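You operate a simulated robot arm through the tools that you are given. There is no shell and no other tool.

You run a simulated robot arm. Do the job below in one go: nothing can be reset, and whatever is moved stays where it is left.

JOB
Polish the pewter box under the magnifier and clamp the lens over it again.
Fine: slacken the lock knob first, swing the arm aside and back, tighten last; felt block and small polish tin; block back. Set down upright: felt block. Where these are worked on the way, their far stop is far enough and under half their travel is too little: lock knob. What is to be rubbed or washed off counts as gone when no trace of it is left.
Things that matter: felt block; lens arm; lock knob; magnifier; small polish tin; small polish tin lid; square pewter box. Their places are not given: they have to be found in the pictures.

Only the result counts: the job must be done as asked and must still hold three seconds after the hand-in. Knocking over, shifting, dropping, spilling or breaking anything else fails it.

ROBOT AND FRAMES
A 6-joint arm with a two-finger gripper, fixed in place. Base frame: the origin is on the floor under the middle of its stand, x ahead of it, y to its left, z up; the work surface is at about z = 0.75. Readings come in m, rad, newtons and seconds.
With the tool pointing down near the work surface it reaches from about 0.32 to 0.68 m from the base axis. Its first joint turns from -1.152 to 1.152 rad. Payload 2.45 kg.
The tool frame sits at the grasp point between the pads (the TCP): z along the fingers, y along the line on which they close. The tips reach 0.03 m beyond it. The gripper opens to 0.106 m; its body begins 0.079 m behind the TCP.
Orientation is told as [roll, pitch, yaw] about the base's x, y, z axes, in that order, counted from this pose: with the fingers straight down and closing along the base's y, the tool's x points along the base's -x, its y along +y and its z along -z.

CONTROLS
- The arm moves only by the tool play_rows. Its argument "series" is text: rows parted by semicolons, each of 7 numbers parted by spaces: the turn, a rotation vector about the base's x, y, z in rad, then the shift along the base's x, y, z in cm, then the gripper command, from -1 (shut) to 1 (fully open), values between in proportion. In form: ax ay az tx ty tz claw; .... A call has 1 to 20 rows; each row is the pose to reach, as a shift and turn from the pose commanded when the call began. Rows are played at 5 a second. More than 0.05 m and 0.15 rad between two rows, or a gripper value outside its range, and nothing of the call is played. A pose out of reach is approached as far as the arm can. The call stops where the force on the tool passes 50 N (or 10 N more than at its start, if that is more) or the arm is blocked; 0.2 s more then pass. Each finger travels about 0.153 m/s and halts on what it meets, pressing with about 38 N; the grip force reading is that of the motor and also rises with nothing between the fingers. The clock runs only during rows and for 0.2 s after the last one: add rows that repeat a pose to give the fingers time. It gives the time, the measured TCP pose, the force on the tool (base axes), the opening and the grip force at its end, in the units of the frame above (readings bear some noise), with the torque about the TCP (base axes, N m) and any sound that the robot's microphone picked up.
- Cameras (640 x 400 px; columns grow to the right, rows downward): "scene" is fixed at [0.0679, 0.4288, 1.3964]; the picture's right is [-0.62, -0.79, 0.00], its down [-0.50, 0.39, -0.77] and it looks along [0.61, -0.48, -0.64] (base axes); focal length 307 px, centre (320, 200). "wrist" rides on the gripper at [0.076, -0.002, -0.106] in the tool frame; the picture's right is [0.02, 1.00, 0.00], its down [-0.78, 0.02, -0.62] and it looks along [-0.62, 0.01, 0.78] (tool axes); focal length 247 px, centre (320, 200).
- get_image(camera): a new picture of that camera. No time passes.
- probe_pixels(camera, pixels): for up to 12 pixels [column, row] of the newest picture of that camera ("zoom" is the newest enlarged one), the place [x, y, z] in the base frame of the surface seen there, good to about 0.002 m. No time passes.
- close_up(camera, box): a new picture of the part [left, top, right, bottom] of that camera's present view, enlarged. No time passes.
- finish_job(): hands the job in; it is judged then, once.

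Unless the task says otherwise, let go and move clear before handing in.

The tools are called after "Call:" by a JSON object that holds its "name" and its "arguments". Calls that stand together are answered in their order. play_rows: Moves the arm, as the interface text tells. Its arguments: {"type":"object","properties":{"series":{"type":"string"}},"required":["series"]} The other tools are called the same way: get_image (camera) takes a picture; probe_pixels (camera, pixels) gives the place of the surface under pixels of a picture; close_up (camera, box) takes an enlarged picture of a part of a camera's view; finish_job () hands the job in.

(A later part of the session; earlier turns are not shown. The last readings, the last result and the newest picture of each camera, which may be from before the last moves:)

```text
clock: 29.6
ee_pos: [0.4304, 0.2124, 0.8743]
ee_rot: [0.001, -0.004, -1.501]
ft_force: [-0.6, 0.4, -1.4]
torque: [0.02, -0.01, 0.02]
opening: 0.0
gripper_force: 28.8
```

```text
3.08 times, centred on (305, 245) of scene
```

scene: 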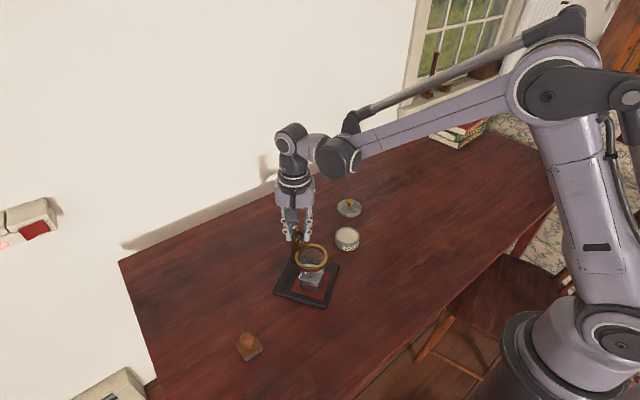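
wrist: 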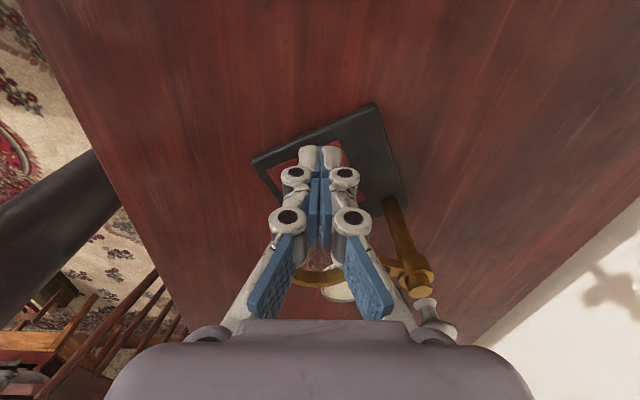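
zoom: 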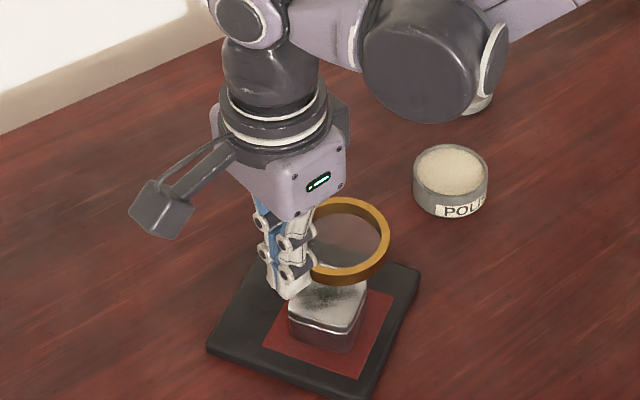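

The ring swung freely toward −y with almost no force while the plate stayed put, so the knob is slack and the arm pivots counterclockwise from a stop over the box. I'll probe the plate and ring to plan the rest of the swing.

Call:
{"name": "probe_pixels", "arguments": {"camera": "zoom", "pixels": [[209, 350], [420, 272], [369, 395], [388, 240], [345, 200], [345, 278], [325, 300], [291, 310], [365, 290], [325, 280], [340, 330], [262, 335]]}}

Call:
{"name": "get_image", "arguments": {"camera": "wrist"}}

```text
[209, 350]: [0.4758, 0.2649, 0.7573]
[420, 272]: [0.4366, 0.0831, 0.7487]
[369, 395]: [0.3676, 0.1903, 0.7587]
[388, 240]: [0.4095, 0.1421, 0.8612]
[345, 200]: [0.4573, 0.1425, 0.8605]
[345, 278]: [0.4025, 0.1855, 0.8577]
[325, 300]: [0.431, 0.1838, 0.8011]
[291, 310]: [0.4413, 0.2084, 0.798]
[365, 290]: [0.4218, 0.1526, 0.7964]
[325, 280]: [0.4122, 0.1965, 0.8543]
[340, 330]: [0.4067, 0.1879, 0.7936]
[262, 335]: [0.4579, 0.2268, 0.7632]
```

```text
taken
```

wrist: 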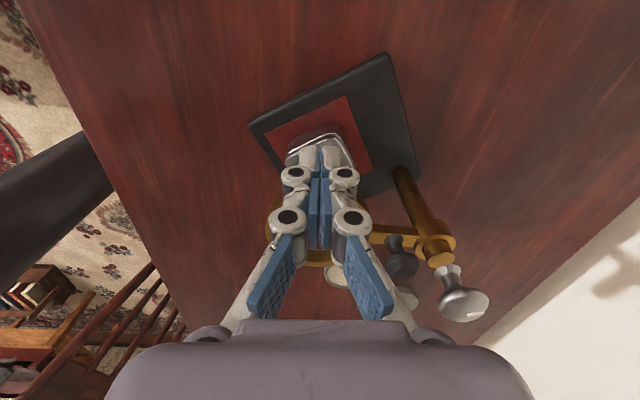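

I need the post position for the arc, so I'll probe the knob in the wrist view.

Call:
{"name": "probe_pixels", "arguments": {"camera": "wrist", "pixels": [[463, 308], [440, 304], [486, 304], [463, 293], [463, 317], [449, 272], [402, 263], [434, 255], [395, 300], [335, 275]]}}

```text
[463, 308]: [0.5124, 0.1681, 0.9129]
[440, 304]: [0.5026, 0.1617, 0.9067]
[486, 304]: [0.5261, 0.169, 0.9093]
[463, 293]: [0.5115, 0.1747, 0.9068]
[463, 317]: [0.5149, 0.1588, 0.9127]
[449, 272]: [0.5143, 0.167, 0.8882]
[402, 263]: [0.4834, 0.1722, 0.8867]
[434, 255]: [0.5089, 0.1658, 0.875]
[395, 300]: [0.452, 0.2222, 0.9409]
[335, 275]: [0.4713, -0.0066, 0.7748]
```

The post is at about (0.5145,0.1655), and the lens has swung to about 181°. I'll push the ring counterclockwise along its arc in stages, turning the wrist with it.

Call:
{"name": "play_rows", "arguments": {"series": "0 0 0.13 -0.68 -1.53 0 -1; 0 0 0.26 -1.09 -3.16 0 -1; 0 0 0.39 -1.21 -4.84 0 -1; 0 0 0.52 -1.03 -6.51 0 -1; 0 0 0.52 -1.03 -6.51 0 -1"}}

Call:
{"name": "close_up", "arguments": {"camera": "scene", "box": [240, 180, 370, 310]}}

```text
clock: 30.8
ee_pos: [0.4213, 0.1469, 0.8764]
ee_rot: [0.002, -0.002, -0.979]
ft_force: [1.2, -0.6, 0.0]
torque: [-0.02, -0.01, 0.02]
opening: 0.0001
gripper_force: 28.7
```

```text
3.08 times, centred on (305, 245) of scene
```

zoom: 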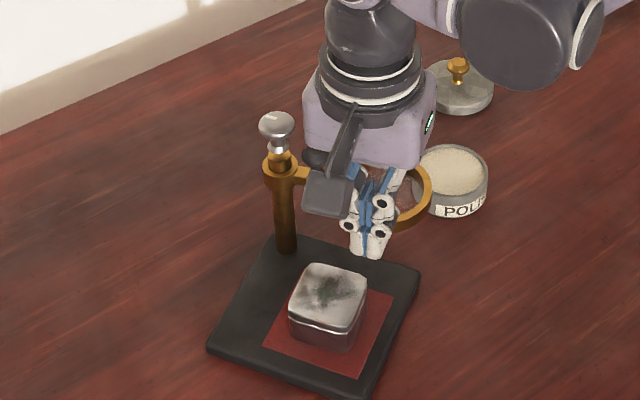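

The arm swings freely with about 1 N and the plate stays still. I'll continue the arc.

Call:
{"name": "play_rows", "arguments": {"series": "0 0 0.13 0.46 -1.61 0 -1; 0 0 0.26 1.20 -3.12 0 -1; 0 0 0.39 2.18 -4.48 0 -1; 0 0 0.52 3.39 -5.64 0 -1; 0 0 0.52 3.39 -5.64 0 -1"}}

Call:
{"name": "close_up", "arguments": {"camera": "scene", "box": [240, 180, 370, 310]}}

```text
clock: 32.0
ee_pos: [0.4547, 0.0906, 0.8759]
ee_rot: [0.0, -0.003, -0.459]
ft_force: [-0.3, -0.1, -0.3]
torque: [0.01, 0.01, 0.01]
opening: 0.0003
gripper_force: 29.3
```

```text
3.08 times, centred on (305, 245) of scene
```

zoom: 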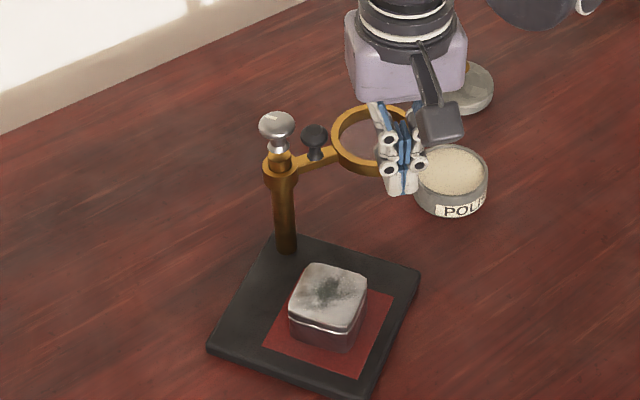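

The arm is now near 260°, with the plate unmoved. I'll nudge it about 20° further so the tin is fully clear, then check.

Call:
{"name": "play_rows", "arguments": {"series": "0 0 0.07 0.7 -0.5 0 -1; 0 0 0.13 1.39 -0.94 0 -1; 0 0 0.13 1.39 -0.94 0 -1"}}

Call:
{"name": "close_up", "arguments": {"camera": "scene", "box": [240, 180, 370, 310]}}

```text
clock: 32.8
ee_pos: [0.4674, 0.0827, 0.8747]
ee_rot: [0.003, -0.001, -0.329]
ft_force: [-5.0, 2.5, -1.3]
torque: [0.02, 0.13, 0.06]
opening: 0.0058
gripper_force: 28.6
```

```text
3.08 times, centred on (305, 245) of scene
```

zoom: 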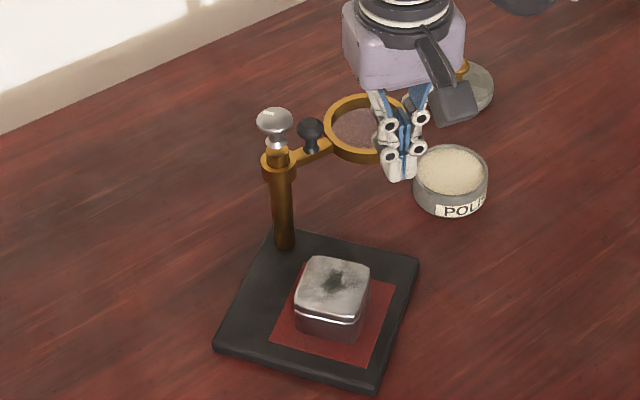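

The arm hit its far limit near 265° (force ~5.6 N, and the plate was nudged slightly). I'll back off and rise, then move over to above the felt block.

Call:
{"name": "play_rows", "arguments": {"series": "0 0 0 -0.7 0.5 0 -1; 0 0 0 -1.6 1.1 0 -1; 0 0 0 -1.6 1.1 4.5 -1; 0 0 0 -1.6 1.1 9 -1; 0 0 0 -1.6 1.1 12.5 -1; 0 0 -0.08 -2.6 5.2 12.5 -1; 0 0 -0.16 -3.6 9.3 12.5 -0.5; 0 0 -0.24 -4.7 13.4 12.5 0; 0 0 -0.32 -5.8 17.5 12.5 0; 0 0 -0.32 -6.9 21.6 12.5 0; 0 0 -0.32 -7.8 25.5 12.5 0; 0 0 -0.32 -7.8 27.9 12.5 0; 0 0 -0.32 -7.8 27.9 12.5 0"}}

Call:
{"name": "close_up", "arguments": {"camera": "wrist", "box": [220, 40, 420, 200]}}

Call:
{"name": "close_up", "arguments": {"camera": "scene", "box": [250, 200, 360, 310]}}

```text
clock: 35.6
ee_pos: [0.3903, 0.3627, 1.0003]
ee_rot: [0.003, -0.002, -0.651]
ft_force: [-0.1, -0.4, -1.1]
torque: [0.02, 0.0, 0.01]
opening: 0.0532
gripper_force: 0.1
```

```text
2.50 times, centred on (320, 120) of wrist
```

zoom: 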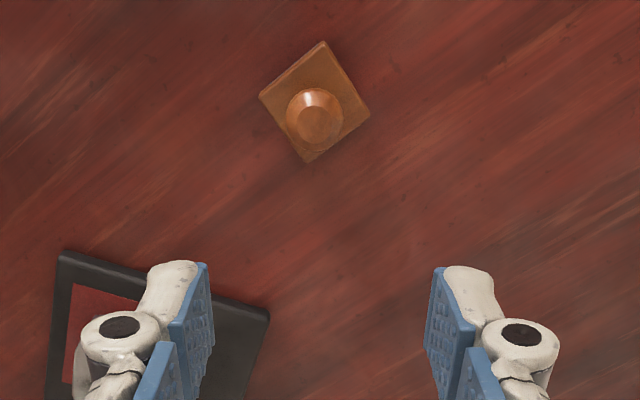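

```text
3.64 times, centred on (305, 255) of scene
```

zoom: 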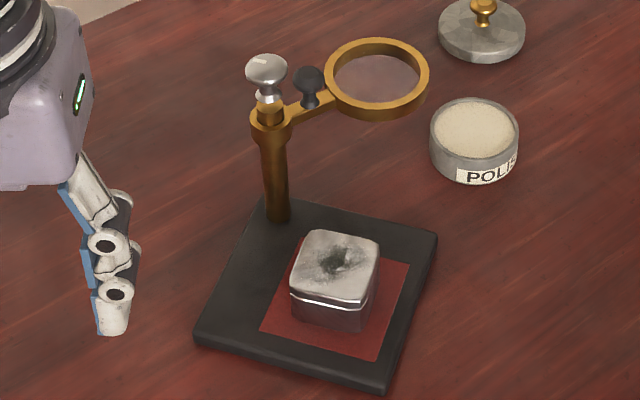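

The box is fully exposed and the lens is well aside. I'll probe the stand, box, lens and block handle precisely for the next moves.

Call:
{"name": "probe_pixels", "arguments": {"camera": "zoom", "pixels": [[196, 335], [436, 238], [385, 390], [264, 202], [292, 275], [318, 232], [378, 243], [368, 298], [335, 265], [326, 75], [428, 75], [376, 42]]}}

Call:
{"name": "probe_pixels", "arguments": {"camera": "wrist", "pixels": [[317, 91], [320, 90], [306, 87], [333, 87], [319, 78], [319, 98], [317, 105], [296, 78], [320, 57], [340, 85]]}}

Call:
{"name": "close_up", "arguments": {"camera": "scene", "box": [265, 255, 325, 315]}}

```text
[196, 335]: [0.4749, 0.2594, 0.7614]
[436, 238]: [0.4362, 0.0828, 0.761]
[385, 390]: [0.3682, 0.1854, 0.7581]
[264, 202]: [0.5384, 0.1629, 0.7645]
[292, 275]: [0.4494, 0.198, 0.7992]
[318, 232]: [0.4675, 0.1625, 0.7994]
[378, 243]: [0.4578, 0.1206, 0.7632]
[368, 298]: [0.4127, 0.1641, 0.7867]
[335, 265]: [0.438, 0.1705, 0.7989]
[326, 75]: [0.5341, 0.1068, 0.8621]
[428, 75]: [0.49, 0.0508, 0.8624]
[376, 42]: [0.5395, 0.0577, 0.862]
```

```text
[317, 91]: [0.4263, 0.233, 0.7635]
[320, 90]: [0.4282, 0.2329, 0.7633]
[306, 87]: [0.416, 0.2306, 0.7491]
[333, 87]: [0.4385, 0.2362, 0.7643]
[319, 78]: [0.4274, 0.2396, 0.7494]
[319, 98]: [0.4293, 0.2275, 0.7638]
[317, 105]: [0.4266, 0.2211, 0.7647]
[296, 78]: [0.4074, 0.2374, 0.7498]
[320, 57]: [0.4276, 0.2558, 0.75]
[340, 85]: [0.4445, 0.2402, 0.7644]
```

```text
6.67 times, centred on (295, 285) of scene
```

zoom: 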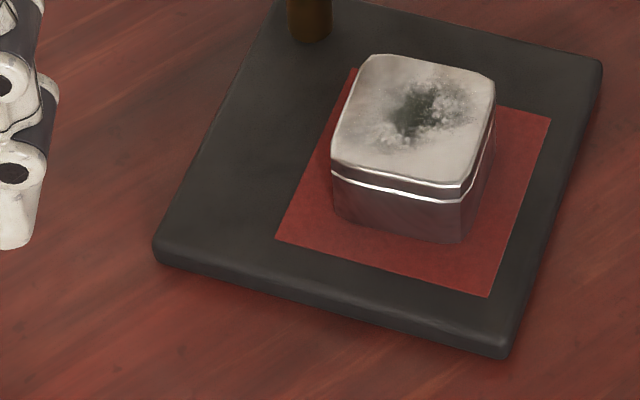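

The film on the box top is clear in this close-up: a dark patch around (420,110). I'll probe the box's top corners and take a wrist picture for the block handle.

Call:
{"name": "probe_pixels", "arguments": {"camera": "zoom", "pixels": [[375, 60], [492, 85], [462, 182], [335, 162], [415, 115], [360, 110], [425, 70], [480, 130], [400, 172], [340, 100], [310, 40], [440, 95]]}}

Call:
{"name": "get_image", "arguments": {"camera": "wrist"}}

Call:
{"name": "probe_pixels", "arguments": {"camera": "wrist", "pixels": [[318, 90], [307, 84], [330, 84], [318, 75], [318, 98], [296, 79], [321, 57], [341, 84], [314, 104], [318, 86]]}}

```text
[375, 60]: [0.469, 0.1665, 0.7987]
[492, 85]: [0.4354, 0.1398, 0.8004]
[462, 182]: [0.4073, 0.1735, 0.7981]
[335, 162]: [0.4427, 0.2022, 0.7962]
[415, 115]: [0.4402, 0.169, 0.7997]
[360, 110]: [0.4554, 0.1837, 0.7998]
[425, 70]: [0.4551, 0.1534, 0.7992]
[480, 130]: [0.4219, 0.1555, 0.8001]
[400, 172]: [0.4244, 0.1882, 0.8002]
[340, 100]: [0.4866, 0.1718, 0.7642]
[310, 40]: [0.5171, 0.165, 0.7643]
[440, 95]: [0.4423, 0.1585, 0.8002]
```

```text
taken
```

wrist: 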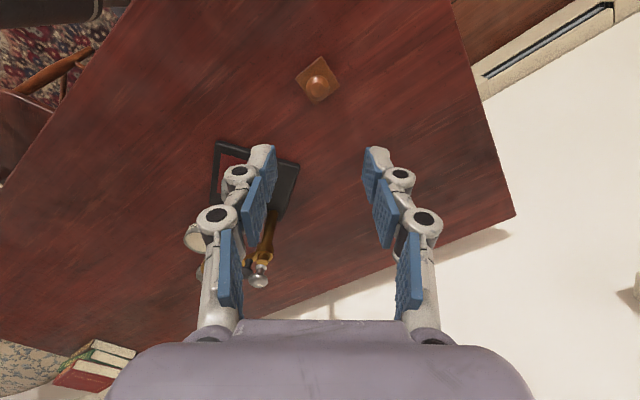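

```text
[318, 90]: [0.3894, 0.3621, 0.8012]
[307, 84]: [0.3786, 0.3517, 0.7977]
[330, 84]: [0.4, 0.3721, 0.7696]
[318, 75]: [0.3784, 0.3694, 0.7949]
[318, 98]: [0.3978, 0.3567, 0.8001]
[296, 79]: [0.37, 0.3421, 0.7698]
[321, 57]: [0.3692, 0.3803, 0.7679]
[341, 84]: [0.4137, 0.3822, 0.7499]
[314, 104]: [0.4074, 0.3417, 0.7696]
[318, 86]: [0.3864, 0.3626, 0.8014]
```

The block handle is at (0.3894,0.3621) with its top at 0.801, right under the TCP. The box top centre is near (0.4386,0.1705), turned about 38°. I'll descend onto the handle.

Call:
{"name": "play_rows", "arguments": {"series": "0 0 0 -0.05 -0.06 -4.5 0; 0 0 0 -0.05 -0.06 -9 0; 0 0 0 -0.05 -0.06 -13.5 0; 0 0 0 -0.05 -0.06 -17 0; 0 0 0 -0.05 -0.06 -19.5 0; 0 0 0 -0.05 -0.06 -19.5 0"}}

Call:
{"name": "close_up", "arguments": {"camera": "scene", "box": [210, 300, 290, 380]}}

Call:
{"name": "close_up", "arguments": {"camera": "wrist", "box": [240, 80, 400, 240]}}

```text
clock: 37.0
ee_pos: [0.3888, 0.3617, 0.805]
ee_rot: [0.001, -0.001, -0.65]
ft_force: [0.1, -0.9, -0.7]
torque: [0.03, 0.01, -0.02]
opening: 0.0529
gripper_force: 0.0
```

```text
5.00 times, centred on (250, 340) of scene
```

zoom: 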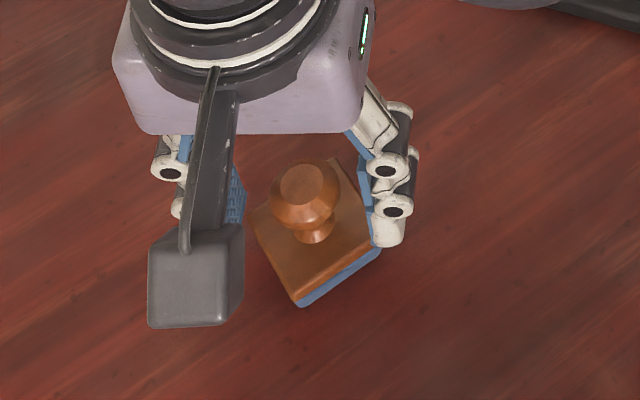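

```text
2.50 times, centred on (320, 160) of wrist
```

zoom: 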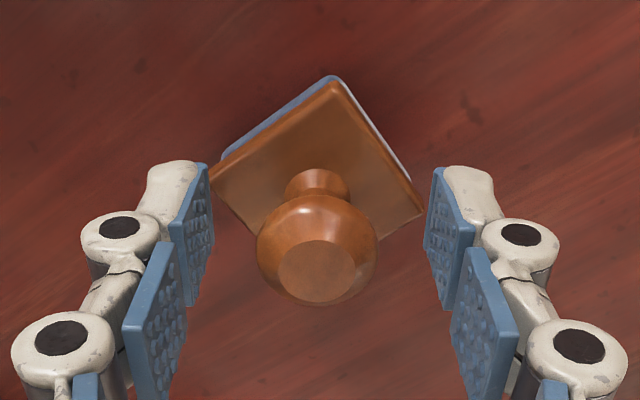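

The fingers straddle the handle and clear the base. I'll close and lift slightly to check the hold.

Call:
{"name": "play_rows", "arguments": {"series": "0 0 0 0 0 -0.05 -0.4; 0 0 0 0 0 -0.05 -1; 0 0 0 0 0 -0.05 -1; 0 0 0 0 0 -0.05 -1; 0 0 0 0 0 2 -1; 0 0 0 0 0 5 -1; 0 0 0 0 0 5 -1"}}

Call:
{"name": "close_up", "arguments": {"camera": "scene", "box": [190, 260, 290, 360]}}

Call:
{"name": "close_up", "arguments": {"camera": "wrist", "box": [240, 80, 400, 240]}}

```text
clock: 38.6
ee_pos: [0.3886, 0.3612, 0.8544]
ee_rot: [0.0, -0.002, -0.652]
ft_force: [-0.8, 0.0, -1.2]
torque: [0.0, -0.02, -0.01]
opening: 0.0257
gripper_force: 38.0
```

```text
4.00 times, centred on (240, 310) of scene
```

zoom: 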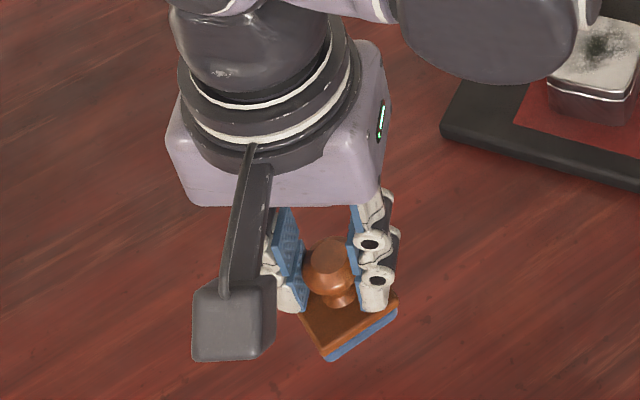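

```text
2.50 times, centred on (320, 160) of wrist
```

zoom: 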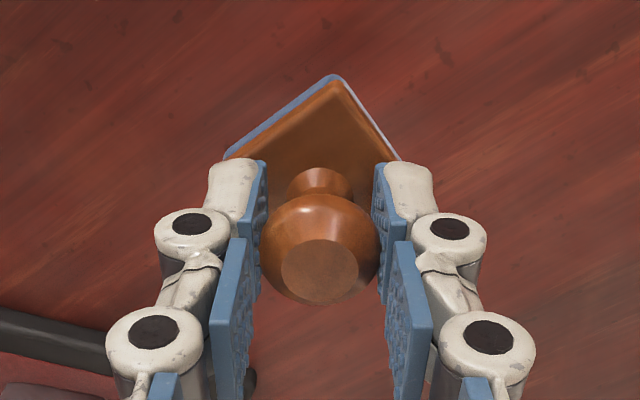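

The block is held firmly (opening 0.0257) and hangs level, and the felt bottom sits 0.0545 below the TCP. I'll carry it over to the polish tin, staying above the stand, and stop above the tin to check alignment.

Call:
{"name": "play_rows", "arguments": {"series": "0 0 0 0 0 4.5 -1; 0 0 0 0 0 9 -1; 0 0 0 0 -2 13 -1; 0 0 -0.09 1.1 -6 14.6 -1; 0 0 -0.18 2.3 -10.3 14.6 -1; 0 0 -0.27 3.5 -14.6 14.6 -1; 0 0 -0.36 4.7 -18.9 14.6 -1; 0 0 -0.45 5.9 -23.2 14.6 -1; 0 0 -0.54 7.1 -27.5 14.6 -1; 0 0 -0.63 8.4 -31.7 14.6 -1; 0 0 -0.7 9.82 -35.79 14.6 -1; 0 0 -0.7 9.82 -35.79 10.5 -1; 0 0 -0.7 9.82 -35.79 6.5 -1; 0 0 -0.7 9.82 -35.79 3.5 -1; 0 0 -0.7 9.82 -35.79 3.5 -1"}}

Call:
{"name": "close_up", "arguments": {"camera": "scene", "box": [270, 160, 400, 290]}}

Call:
{"name": "get_image", "arguments": {"camera": "wrist"}}

```text
clock: 41.8
ee_pos: [0.4868, 0.0006, 0.8902]
ee_rot: [0.002, -0.002, -1.351]
ft_force: [-0.7, 0.3, -1.3]
torque: [-0.03, 0.01, 0.0]
opening: 0.0254
gripper_force: 38.0
```

```text
3.08 times, centred on (335, 225) of scene
```

zoom: 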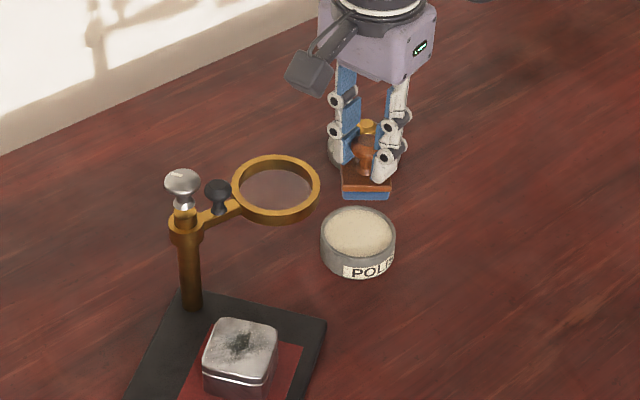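

```text
taken
```

wrist: 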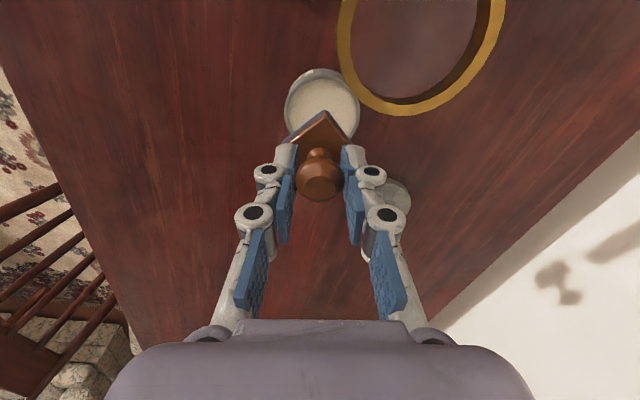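

The block is above the tin at (0.4868,0.0006). I'll probe the tin's rim and polish surface to centre it exactly.

Call:
{"name": "probe_pixels", "arguments": {"camera": "zoom", "pixels": [[322, 232], [395, 234], [358, 207], [358, 259], [358, 230], [330, 232], [388, 232], [358, 214], [358, 250], [345, 200], [388, 200], [366, 197]]}}

```text
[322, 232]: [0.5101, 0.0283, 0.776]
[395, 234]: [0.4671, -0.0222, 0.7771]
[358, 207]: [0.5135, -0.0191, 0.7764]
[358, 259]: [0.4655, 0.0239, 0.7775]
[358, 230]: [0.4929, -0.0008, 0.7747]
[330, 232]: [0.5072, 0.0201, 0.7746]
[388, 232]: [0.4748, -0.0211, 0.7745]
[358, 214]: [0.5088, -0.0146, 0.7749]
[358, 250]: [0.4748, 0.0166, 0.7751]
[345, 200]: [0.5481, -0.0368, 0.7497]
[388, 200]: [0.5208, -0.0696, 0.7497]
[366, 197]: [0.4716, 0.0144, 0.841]
```

The tin centre is (0.489,0.0027), with the rim at 0.777 and the polish at 0.7747. I'll centre over it and descend to light contact.

Call:
{"name": "play_rows", "arguments": {"series": "0 0 0 0.22 0.21 0 -1; 0 0 0 0.22 0.21 -2.5 -1; 0 0 0 0.22 0.21 -4.5 -1; 0 0 0 0.22 0.21 -5.6 -1; 0 0 0 0.22 0.21 -6.0 -1; 0 0 0 0.22 0.21 -6.15 -1; 0 0 0 0.22 0.21 -6.15 -1"}}

Call:
{"name": "close_up", "arguments": {"camera": "scene", "box": [300, 180, 400, 280]}}

```text
clock: 43.4
ee_pos: [0.4888, 0.0034, 0.829]
ee_rot: [0.002, -0.003, -1.351]
ft_force: [0.5, 1.5, 18.7]
torque: [-0.02, 0.08, -0.05]
opening: 0.0253
gripper_force: 38.1
```

```text
4.00 times, centred on (350, 230) of scene
```

zoom: 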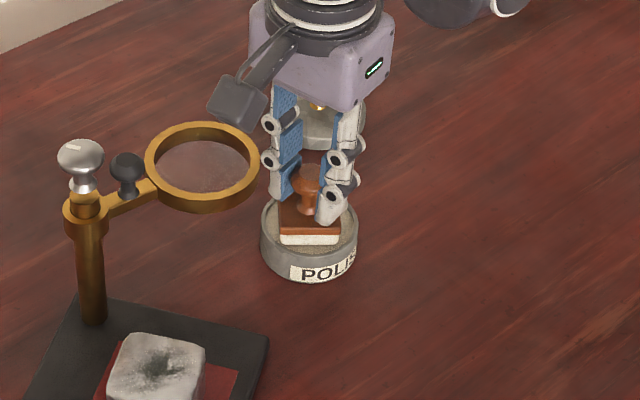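

The felt has turned white with polish at contact, with 18.7 N pressing. I'll lift straight up and look at the felt and tin.

Call:
{"name": "play_rows", "arguments": {"series": "0 0 0 0 0 0.2 -1; 0 0 0 0 0 0.8 -1; 0 0 0 0 0 2.5 -1; 0 0 0 0 0 5.5 -1; 0 0 0 0 0 9 -1; 0 0 0 0 0 12.5 -1; 0 0 0 0 0 16 -1; 0 0 0 0 0 16 -1"}}

Call:
{"name": "close_up", "arguments": {"camera": "scene", "box": [280, 130, 400, 250]}}

Call:
{"name": "close_up", "arguments": {"camera": "wrist", "box": [240, 80, 400, 240]}}

```text
clock: 45.2
ee_pos: [0.4885, 0.0041, 0.9905]
ee_rot: [0.003, 0.001, -1.352]
ft_force: [0.8, 0.4, 0.0]
torque: [0.02, 0.01, 0.01]
opening: 0.025
gripper_force: 37.9
```

```text
3.33 times, centred on (340, 190) of scene
```

zoom: 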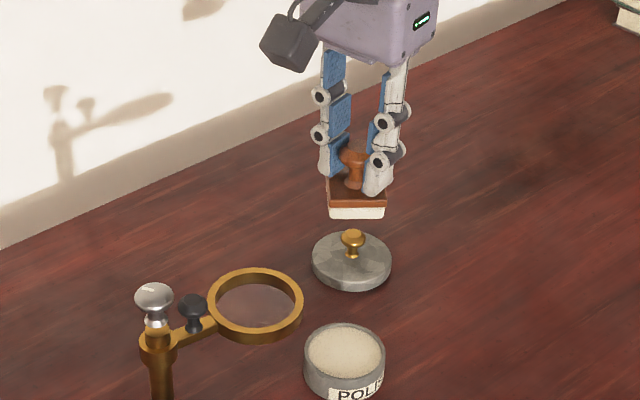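

```text
2.50 times, centred on (320, 160) of wrist
```

zoom: 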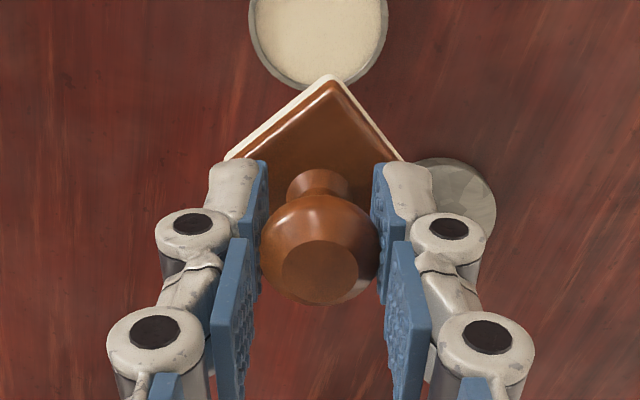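

The felt is coated and the tin hasn't moved. I'll carry the block to just above the box (0.4386,0.1705), turned so the felt lines up with the box.

Call:
{"name": "play_rows", "arguments": {"series": "0 0 0.136 -0.5 1.66 0.5 -1; 0 0 0.272 -1.0 3.32 1 -1; 0 0 0.408 -1.5 4.98 1 -1; 0 0 0.544 -2.0 6.64 1 -1; 0 0 0.68 -2.5 8.3 1 -1; 0 0 0.816 -3.0 9.96 1 -1; 0 0 0.952 -3.5 11.62 1 -1; 0 0 1.088 -4.0 13.28 1 -1; 0 0 1.224 -4.5 14.94 1 -1; 0 0 1.36 -4.99 16.62 0 -1; 0 0 1.36 -4.99 16.62 -4 -1; 0 0 1.36 -4.99 16.62 -8 -1; 0 0 1.36 -4.99 16.62 -11 -1; 0 0 1.36 -4.99 16.62 -12.5 -1; 0 0 1.36 -4.99 16.62 -12.5 -1"}}

Call:
{"name": "close_up", "arguments": {"camera": "scene", "box": [240, 210, 350, 320]}}

Call:
{"name": "get_image", "arguments": {"camera": "wrist"}}

```text
clock: 48.4
ee_pos: [0.4398, 0.1715, 0.8638]
ee_rot: [0.0, -0.002, 0.008]
ft_force: [0.2, 0.1, -1.0]
torque: [-0.03, 0.0, -0.02]
opening: 0.0253
gripper_force: 38.0
```

```text
3.64 times, centred on (295, 265) of scene
```

zoom: 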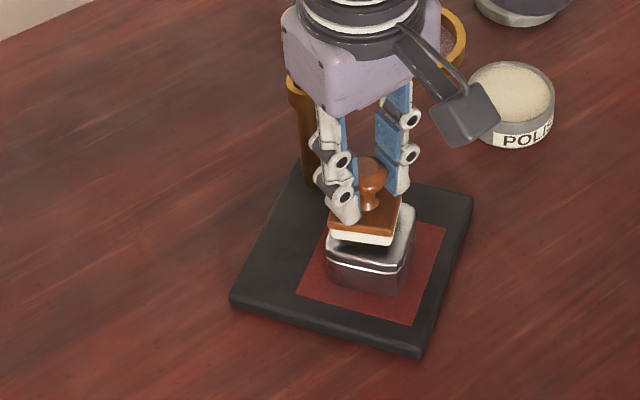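

```text
taken
```

wrist: 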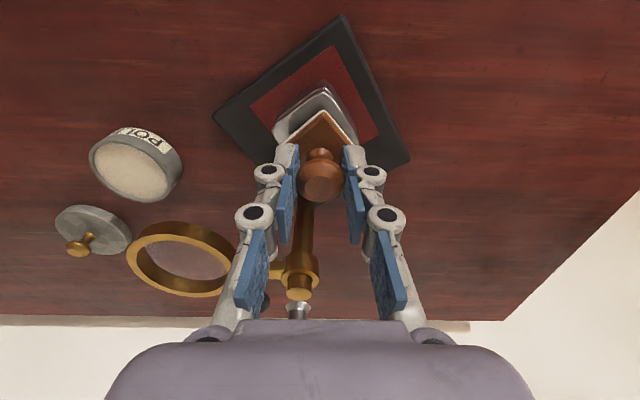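

The felt is about 1 cm above the box and aligned with it. I'll lower in fine steps until light contact.

Call:
{"name": "play_rows", "arguments": {"series": "0 0 0 -0.1 -0.1 -0.4 -1; 0 0 0 -0.1 -0.1 -0.75 -1; 0 0 0 -0.1 -0.1 -0.9 -1; 0 0 0 -0.1 -0.1 -0.9 -1"}}

```text
clock: 49.4
ee_pos: [0.4393, 0.17, 0.855]
ee_rot: [0.002, -0.003, 0.009]
ft_force: [0.2, 0.7, 3.5]
torque: [-0.07, 0.02, -0.03]
opening: 0.0251
gripper_force: 37.9
```

Light contact was made at about 4 N. I'll make small rubbing strokes (±6 mm) along the box's two axes and check the force.

Call:
{"name": "play_rows", "arguments": {"series": "0 0 0 0.24 0.19 0 -1; 0 0 0 0.47 0.37 0 -1; 0 0 0 0 0 0 -1; 0 0 0 -0.47 -0.37 0 -1; 0 0 0 0 0 0 -1; 0 0 0 -0.37 0.47 0 -1; 0 0 0 0 0 0 -1; 0 0 0 0.37 -0.47 0 -1; 0 0 0 0 0 0 -1; 0 0 0 0 0 0 -1"}}

Call:
{"name": "close_up", "arguments": {"camera": "scene", "box": [240, 210, 350, 320]}}

```text
clock: 51.6
ee_pos: [0.4393, 0.171, 0.8541]
ee_rot: [0.002, -0.001, 0.007]
ft_force: [0.1, -1.0, -0.7]
torque: [-0.02, -0.04, 0.0]
opening: 0.0252
gripper_force: 38.1
```

```text
3.64 times, centred on (295, 265) of scene
```

zoom: 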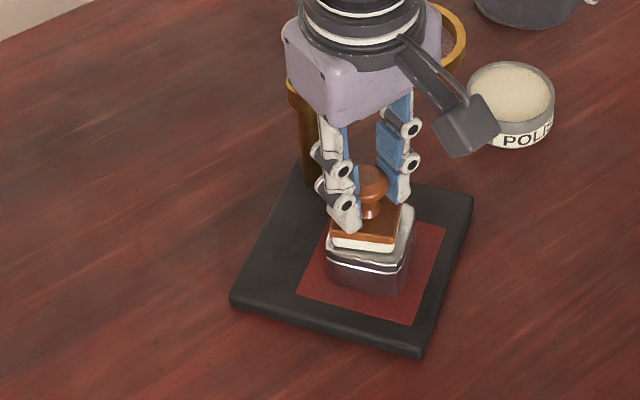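

The force has dropped to about zero at this height and nothing has moved. I'll lower slightly to restore light pressure.

Call:
{"name": "play_rows", "arguments": {"series": "0 0 0 0 0 -0.05 -1; 0 0 0 0 0 -0.1 -1; 0 0 0 0 0 -0.1 -1"}}

```text
clock: 52.4
ee_pos: [0.4382, 0.1706, 0.8552]
ee_rot: [0.0, 0.0, 0.007]
ft_force: [1.6, -0.4, 10.9]
torque: [-0.01, -0.06, -0.05]
opening: 0.0251
gripper_force: 38.1
```

At −1 mm the pressure is about 11 N, so I'll back off 0.3 mm and rub in both directions several times.

Call:
{"name": "play_rows", "arguments": {"series": "0 0 0 0 0 0.03 -1; 0 0 0 0.24 0.19 0.03 -1; 0 0 0 0.5 0.4 0.03 -1; 0 0 0 0 0 0.03 -1; 0 0 0 -0.5 -0.4 0.03 -1; 0 0 0 0 0 0.03 -1; 0 0 0 0.5 0.4 0.03 -1; 0 0 0 0 0 0.03 -1; 0 0 0 -0.5 -0.4 0.03 -1; 0 0 0 0 0 0.03 -1; 0 0 0 -0.4 0.5 0.03 -1; 0 0 0 0 0 0.03 -1; 0 0 0 0.4 -0.5 0.03 -1; 0 0 0 0 0 0.03 -1; 0 0 0 -0.4 0.5 0.03 -1; 0 0 0 0 0 0.03 -1; 0 0 0 0.4 -0.5 0.03 -1; 0 0 0 0 0 0.03 -1; 0 0 0 0 0 0.03 -1"}}

Call:
{"name": "close_up", "arguments": {"camera": "scene", "box": [240, 210, 350, 320]}}

```text
clock: 56.4
ee_pos: [0.4402, 0.1691, 0.8524]
ee_rot: [-0.002, -0.002, 0.007]
ft_force: [4.9, -7.8, 23.4]
torque: [-0.31, -0.27, -0.01]
opening: 0.0252
gripper_force: 37.7
```

```text
3.64 times, centred on (295, 265) of scene
```

zoom: 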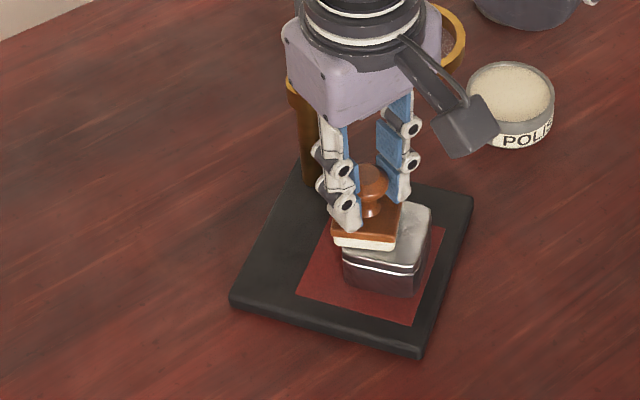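

The box has slid on its cloth (it now sits offset toward lower right in the close-up) and the force rose to 23 N. I'll lift off straight away and look.

Call:
{"name": "play_rows", "arguments": {"series": "0 0 0 0 0 0.3 -1; 0 0 0 0 0 1.5 -1; 0 0 0 0 0 4 -1; 0 0 0 0 0 8 -1; 0 0 0 -3 3 11 -1; 0 0 0 -5 6 13 -1; 0 0 0 -5 6 13 -1"}}

Call:
{"name": "get_image", "arguments": {"camera": "scene"}}

Call:
{"name": "close_up", "arguments": {"camera": "scene", "box": [260, 240, 340, 320]}}

Call:
{"name": "close_up", "arguments": {"camera": "wrist", "box": [200, 60, 440, 220]}}

```text
refused: row 5 steps farther than a row can; nothing moved
```

```text
taken
```

scene: 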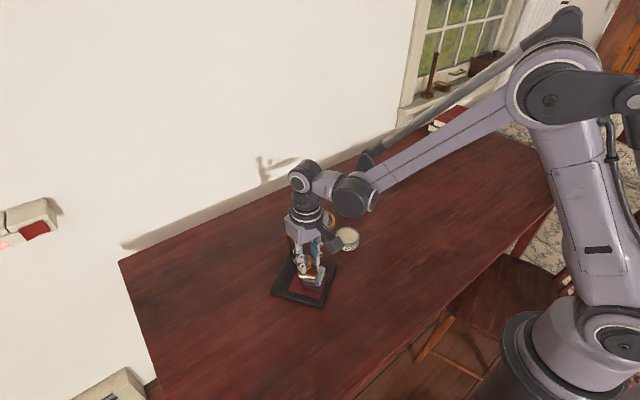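

```text
5.00 times, centred on (300, 280) of scene
```

zoom: 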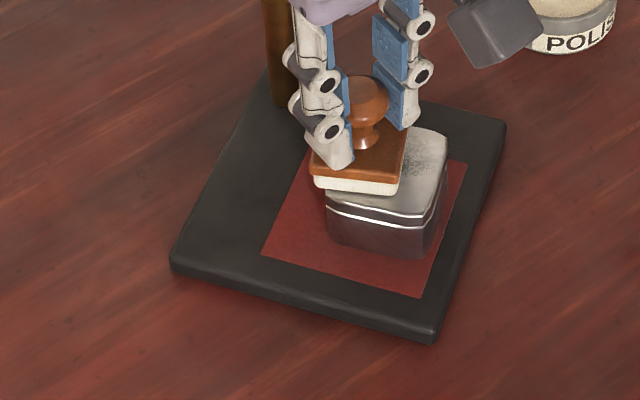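

```text
2.50 times, centred on (320, 140) of wrist
```

zoom: 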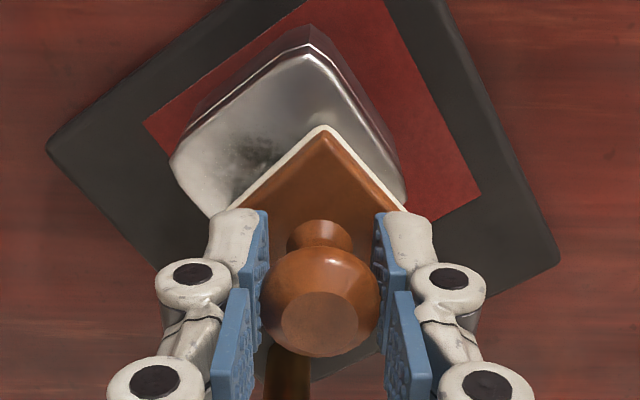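

The box slid about 1 cm toward −x/−y. The lift was refused for a step being too long, so I'll lift with shorter steps.

Call:
{"name": "play_rows", "arguments": {"series": "0 0 0 0 0 0.3 -1; 0 0 0 0 0 1.5 -1; 0 0 0 0 0 4 -1; 0 0 0 0 0 8 -1; 0 0 0 -2 2 11 -1; 0 0 0 -4 4.5 13 -1; 0 0 0 -5 7 15 -1; 0 0 0 -5 7 15 -1"}}

Call:
{"name": "get_image", "arguments": {"camera": "scene"}}

Call:
{"name": "close_up", "arguments": {"camera": "scene", "box": [260, 240, 340, 320]}}

Call:
{"name": "close_up", "arguments": {"camera": "wrist", "box": [200, 100, 400, 240]}}

```text
clock: 58.2
ee_pos: [0.3895, 0.2396, 1.0039]
ee_rot: [0.001, -0.002, 0.01]
ft_force: [-0.3, 0.4, 0.2]
torque: [0.0, -0.01, -0.01]
opening: 0.0249
gripper_force: 38.0
```

```text
taken
```

scene: 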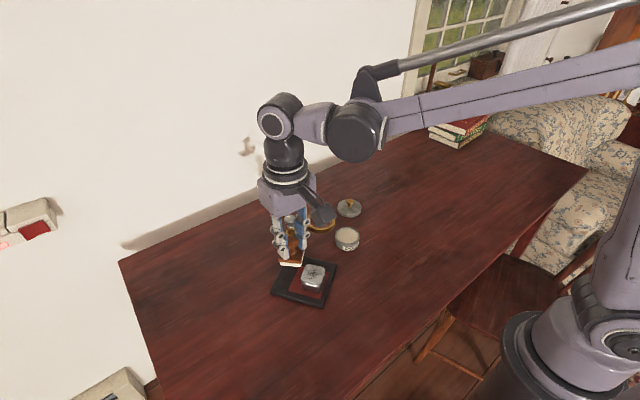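

```text
5.00 times, centred on (300, 280) of scene
```

zoom: 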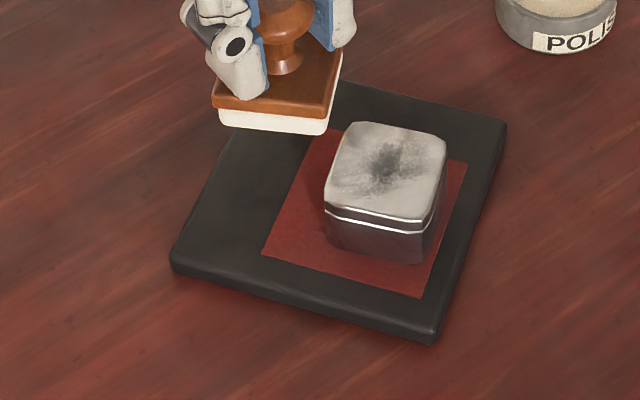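

```text
2.86 times, centred on (300, 170) of wrist
```

zoom: 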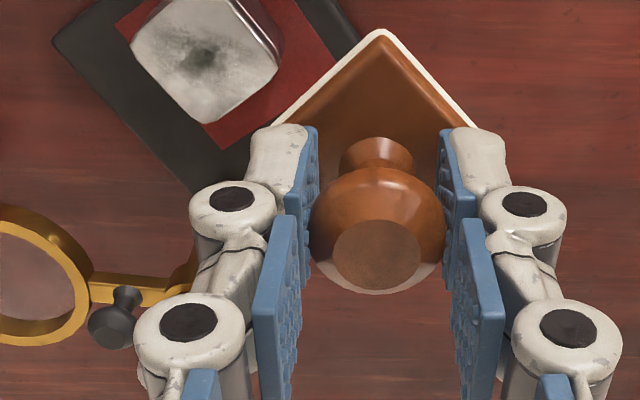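

The patch has faded but remains, and the box moved on its cloth while the plate stayed. I'll probe the box corners and plate to see where everything is.

Call:
{"name": "close_up", "arguments": {"camera": "scene", "box": [290, 255, 340, 305]}}

Call:
{"name": "probe_pixels", "arguments": {"camera": "zoom", "pixels": [[275, 92], [420, 105], [415, 215], [230, 185], [335, 145], [320, 120], [370, 165], [300, 170], [255, 130], [400, 150], [320, 215], [345, 97]]}}

Call:
{"name": "probe_pixels", "arguments": {"camera": "scene", "pixels": [[295, 294], [329, 308], [361, 264], [322, 275], [316, 298], [303, 290], [324, 298], [333, 272]]}}

```text
8.00 times, centred on (315, 280) of scene
```

zoom: 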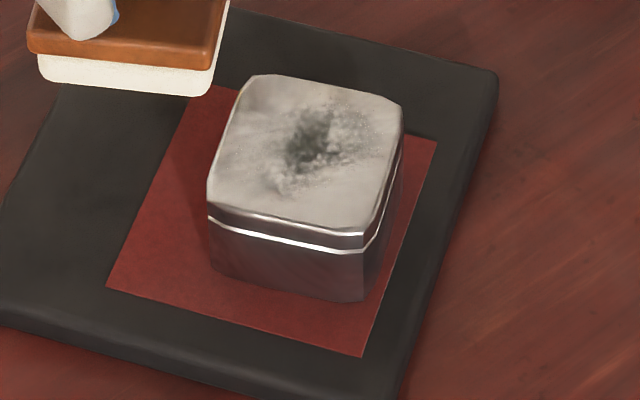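

```text
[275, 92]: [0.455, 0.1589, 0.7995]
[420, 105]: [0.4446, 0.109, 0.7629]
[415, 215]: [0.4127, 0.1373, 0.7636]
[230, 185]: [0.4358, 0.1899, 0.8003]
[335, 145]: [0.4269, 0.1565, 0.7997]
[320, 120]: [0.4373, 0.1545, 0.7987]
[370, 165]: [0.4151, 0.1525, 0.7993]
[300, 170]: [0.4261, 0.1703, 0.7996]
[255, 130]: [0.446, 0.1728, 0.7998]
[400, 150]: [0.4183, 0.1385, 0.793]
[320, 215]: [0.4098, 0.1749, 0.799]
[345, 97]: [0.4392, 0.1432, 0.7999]
```

```text
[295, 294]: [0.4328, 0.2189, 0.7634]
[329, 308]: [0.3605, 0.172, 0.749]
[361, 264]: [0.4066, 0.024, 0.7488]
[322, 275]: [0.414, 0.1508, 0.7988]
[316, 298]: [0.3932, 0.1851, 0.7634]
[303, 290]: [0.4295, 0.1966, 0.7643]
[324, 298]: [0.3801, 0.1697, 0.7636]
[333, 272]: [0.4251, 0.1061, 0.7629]
```

The plate is unmoved, and the box centre is now about (0.4311,0.1647), dragged along one axis. I'll return over its new centre and rub only along the gripper's closing line (y), where the block can't tip in the pads, with lighter pressure.

Call:
{"name": "play_rows", "arguments": {"series": "0 0 0 2.1 -3.7 0 -1; 0 0 0 4.16 -7.45 0 -1; 0 0 0 4.16 -7.45 -4.5 -1; 0 0 0 4.16 -7.45 -9 -1; 0 0 0 4.16 -7.45 -12.5 -1; 0 0 0 4.16 -7.45 -14.2 -1; 0 0 0 4.16 -7.45 -14.8 -1; 0 0 0 4.16 -7.45 -14.8 -1"}}

Call:
{"name": "close_up", "arguments": {"camera": "scene", "box": [260, 240, 340, 320]}}

```text
clock: 60.0
ee_pos: [0.4315, 0.1648, 0.8555]
ee_rot: [0.002, -0.002, 0.008]
ft_force: [0.2, 0.1, -0.9]
torque: [-0.03, 0.0, -0.02]
opening: 0.0254
gripper_force: 37.4
```

```text
5.00 times, centred on (300, 280) of scene
```

zoom: 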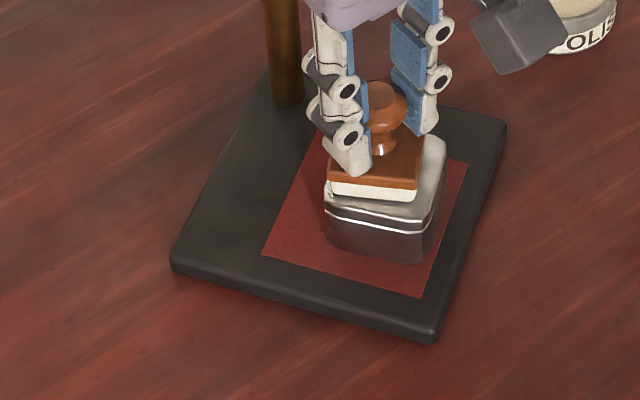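

The block is right over the box with no contact yet. I'll lower in 0.5 mm steps to find light contact.

Call:
{"name": "play_rows", "arguments": {"series": "0 0 0 0 0 -0.05 -1; 0 0 0 0 0 -0.1 -1; 0 0 0 0 0 -0.1 -1"}}

```text
clock: 60.8
ee_pos: [0.431, 0.1652, 0.8539]
ee_rot: [0.001, 0.0, 0.008]
ft_force: [0.6, -0.1, 0.0]
torque: [-0.02, -0.01, 0.01]
opening: 0.025
gripper_force: 38.2
```

Call:
{"name": "play_rows", "arguments": {"series": "0 0 0 0 0 -0.04 -1; 0 0 0 0 0 -0.06 -1; 0 0 0 0 0 -0.06 -1"}}

```text
clock: 61.6
ee_pos: [0.4313, 0.1657, 0.8542]
ee_rot: [0.002, -0.003, 0.008]
ft_force: [-0.4, -1.0, -0.4]
torque: [0.01, 0.05, 0.03]
opening: 0.0252
gripper_force: 37.7
```

There's still no contact force (about 0 N), so I'll lower another 0.5–1 mm in small steps.

Call:
{"name": "play_rows", "arguments": {"series": "0 0 0 0 0 -0.03 -1; 0 0 0 0 0 -0.06 -1; 0 0 0 0 0 -0.06 -1"}}

```text
clock: 62.4
ee_pos: [0.431, 0.1659, 0.8533]
ee_rot: [0.0, -0.002, 0.009]
ft_force: [0.4, -3.1, 5.6]
torque: [-0.09, -0.03, -0.01]
opening: 0.0251
gripper_force: 38.6
```

Contact is about 6 N. I'll ease off 0.2 mm and stroke gently along y only.

Call:
{"name": "play_rows", "arguments": {"series": "0 0 0 0 0.35 0.02 -1; 0 0 0 0 0.7 0.02 -1; 0 0 0 0 0.35 0.02 -1; 0 0 0 0 0 0.02 -1; 0 0 0 0 -0.35 0.02 -1; 0 0 0 0 -0.7 0.02 -1; 0 0 0 0 -0.35 0.02 -1; 0 0 0 0 0 0.02 -1; 0 0 0 0 0 0.02 -1"}}

Call:
{"name": "close_up", "arguments": {"camera": "scene", "box": [260, 240, 340, 320]}}

```text
clock: 64.4
ee_pos: [0.4308, 0.1659, 0.8547]
ee_rot: [0.003, -0.002, 0.008]
ft_force: [0.3, -1.2, 3.4]
torque: [-0.06, -0.04, 0.0]
opening: 0.0251
gripper_force: 37.9
```

```text
5.00 times, centred on (300, 280) of scene
```

zoom: 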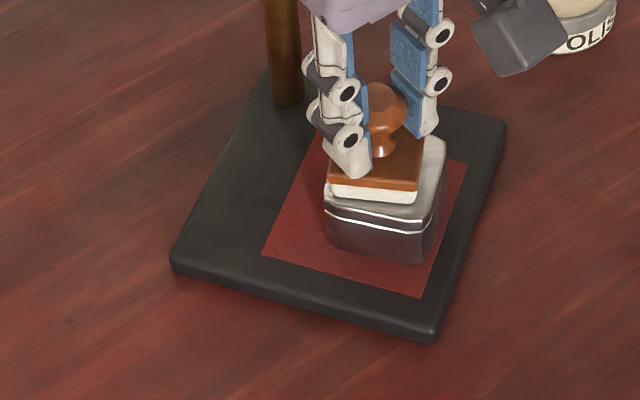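

The box stayed put and the pressure is steady at about 4 N. I'll repeat with more strokes.

Call:
{"name": "play_rows", "arguments": {"series": "0 0 0 0 0.4 0 -1; 0 0 0 0 0.8 0 -1; 0 0 0 0 0.2 0 -1; 0 0 0 0 -0.4 0 -1; 0 0 0 0 -0.8 0 -1; 0 0 0 0 -0.2 0 -1; 0 0 0 0 0.4 0 -1; 0 0 0 0 0.8 0 -1; 0 0 0 0 0.2 0 -1; 0 0 0 0 -0.4 0 -1; 0 0 0 0 -0.8 0 -1; 0 0 0 0 -0.2 0 -1; 0 0 0 0 0.4 0 -1; 0 0 0 0 0.8 0 -1; 0 0 0 0 0.2 0 -1; 0 0 0 0 -0.4 0 -1; 0 0 0 0 -0.8 0 -1; 0 0 0 0 -0.4 0 -1; 0 0 0 0 0 0 -1; 0 0 0 0 0 0 -1"}}

Call:
{"name": "close_up", "arguments": {"camera": "scene", "box": [260, 240, 340, 320]}}

Call:
{"name": "close_up", "arguments": {"camera": "wrist", "box": [220, 60, 420, 220]}}

```text
clock: 68.6
ee_pos: [0.4304, 0.1656, 0.8535]
ee_rot: [-0.001, -0.002, 0.009]
ft_force: [-1.0, -3.9, 8.9]
torque: [-0.18, 0.03, 0.02]
opening: 0.0251
gripper_force: 38.3
```

```text
5.00 times, centred on (300, 280) of scene
```

zoom: 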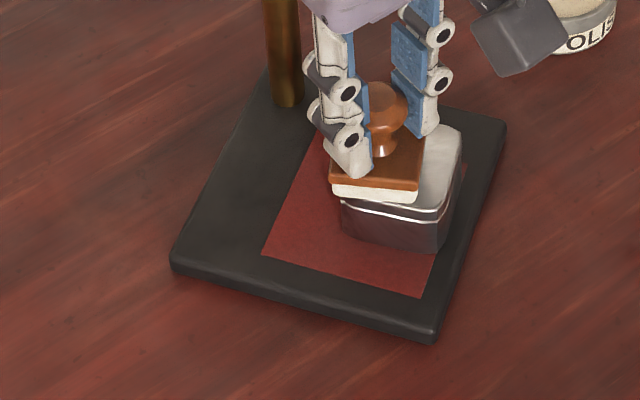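

```text
2.50 times, centred on (320, 140) of wrist
```

zoom: 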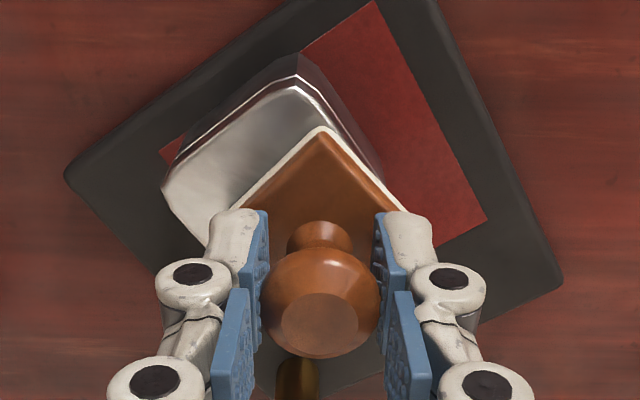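

The box slid again, this time toward −y, but the part of its top now visible looks clean. I'll lift and inspect.

Call:
{"name": "play_rows", "arguments": {"series": "0 0 0 0 0 0.3 -1; 0 0 0 0 0 1.5 -1; 0 0 0 0 0 4 -1; 0 0 0 0 0 8 -1; 0 0 0 -2 2 11 -1; 0 0 0 -4 4.5 13 -1; 0 0 0 -5 7 15 -1; 0 0 0 -5 7 15 -1"}}

Call:
{"name": "close_up", "arguments": {"camera": "scene", "box": [290, 255, 340, 305]}}

Call:
{"name": "close_up", "arguments": {"camera": "wrist", "box": [160, 60, 400, 220]}}

```text
clock: 70.4
ee_pos: [0.3792, 0.2367, 1.0045]
ee_rot: [0.001, -0.001, 0.009]
ft_force: [-1.2, 0.0, -0.3]
torque: [0.0, -0.02, 0.01]
opening: 0.0252
gripper_force: 37.3
```

```text
8.00 times, centred on (315, 280) of scene
```

zoom: 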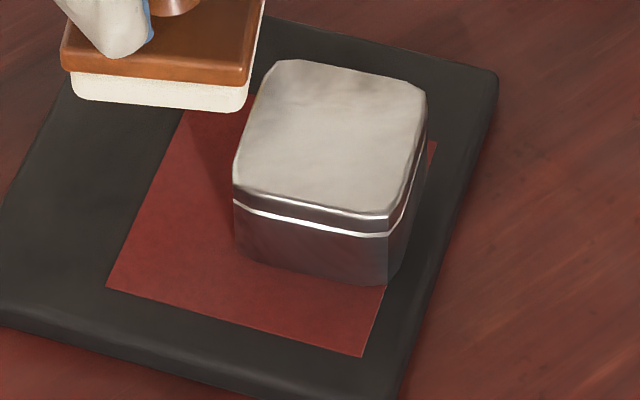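

```text
2.50 times, centred on (280, 140) of wrist
```

zoom: 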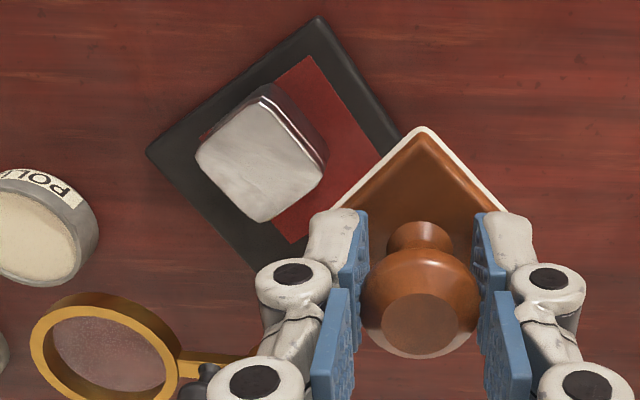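

The dark patch looks gone. I'll zoom in tightly to check for any faint traces.

Call:
{"name": "close_up", "arguments": {"camera": "scene", "box": [302, 260, 330, 288]}}

Call:
{"name": "close_up", "arguments": {"camera": "wrist", "box": [225, 90, 290, 155]}}

```text
14.29 times, centred on (316, 274) of scene
```

zoom: 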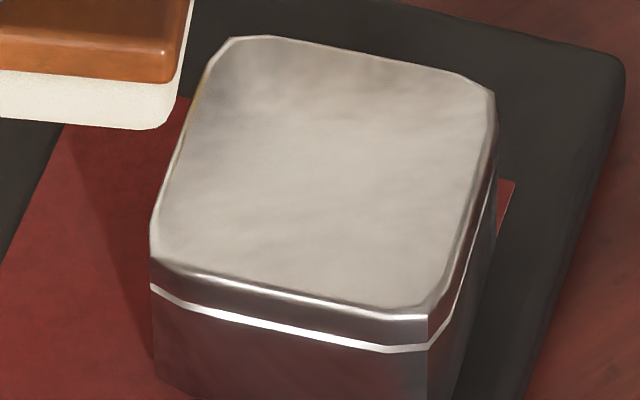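

```text
6.15 times, centred on (258, 122) of wrist
```

zoom: 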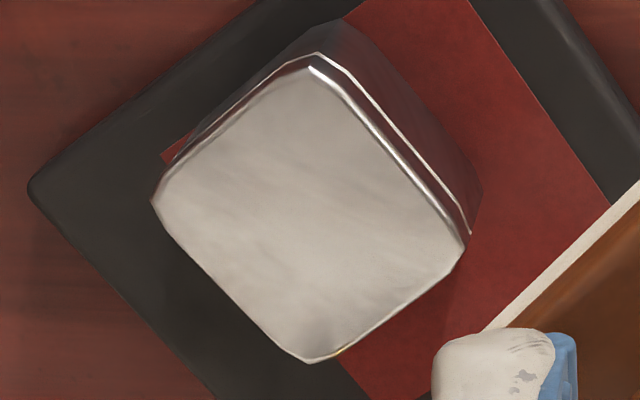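

The top is clean in both views, with only the metal's own texture showing. I'll probe the box's present corners, then return the block to its spot.

Call:
{"name": "probe_pixels", "arguments": {"camera": "zoom", "pixels": [[310, 215], [160, 195], [312, 70], [460, 240], [310, 355], [230, 280], [390, 300], [385, 150], [230, 125], [35, 190]]}}

Call:
{"name": "get_image", "arguments": {"camera": "scene"}}

```text
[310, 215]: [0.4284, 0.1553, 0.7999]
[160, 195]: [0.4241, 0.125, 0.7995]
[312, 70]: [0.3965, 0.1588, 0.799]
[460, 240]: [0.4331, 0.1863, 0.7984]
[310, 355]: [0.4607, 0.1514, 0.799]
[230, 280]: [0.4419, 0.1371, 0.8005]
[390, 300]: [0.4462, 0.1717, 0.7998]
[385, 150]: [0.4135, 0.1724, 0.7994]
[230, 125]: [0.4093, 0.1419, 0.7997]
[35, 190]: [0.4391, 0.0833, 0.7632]
```

```text
taken
```

scene: 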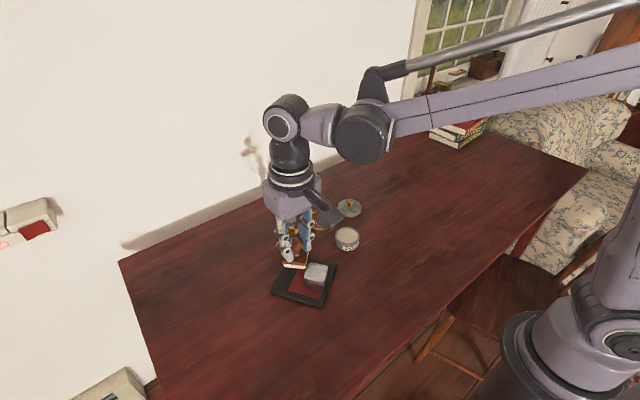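

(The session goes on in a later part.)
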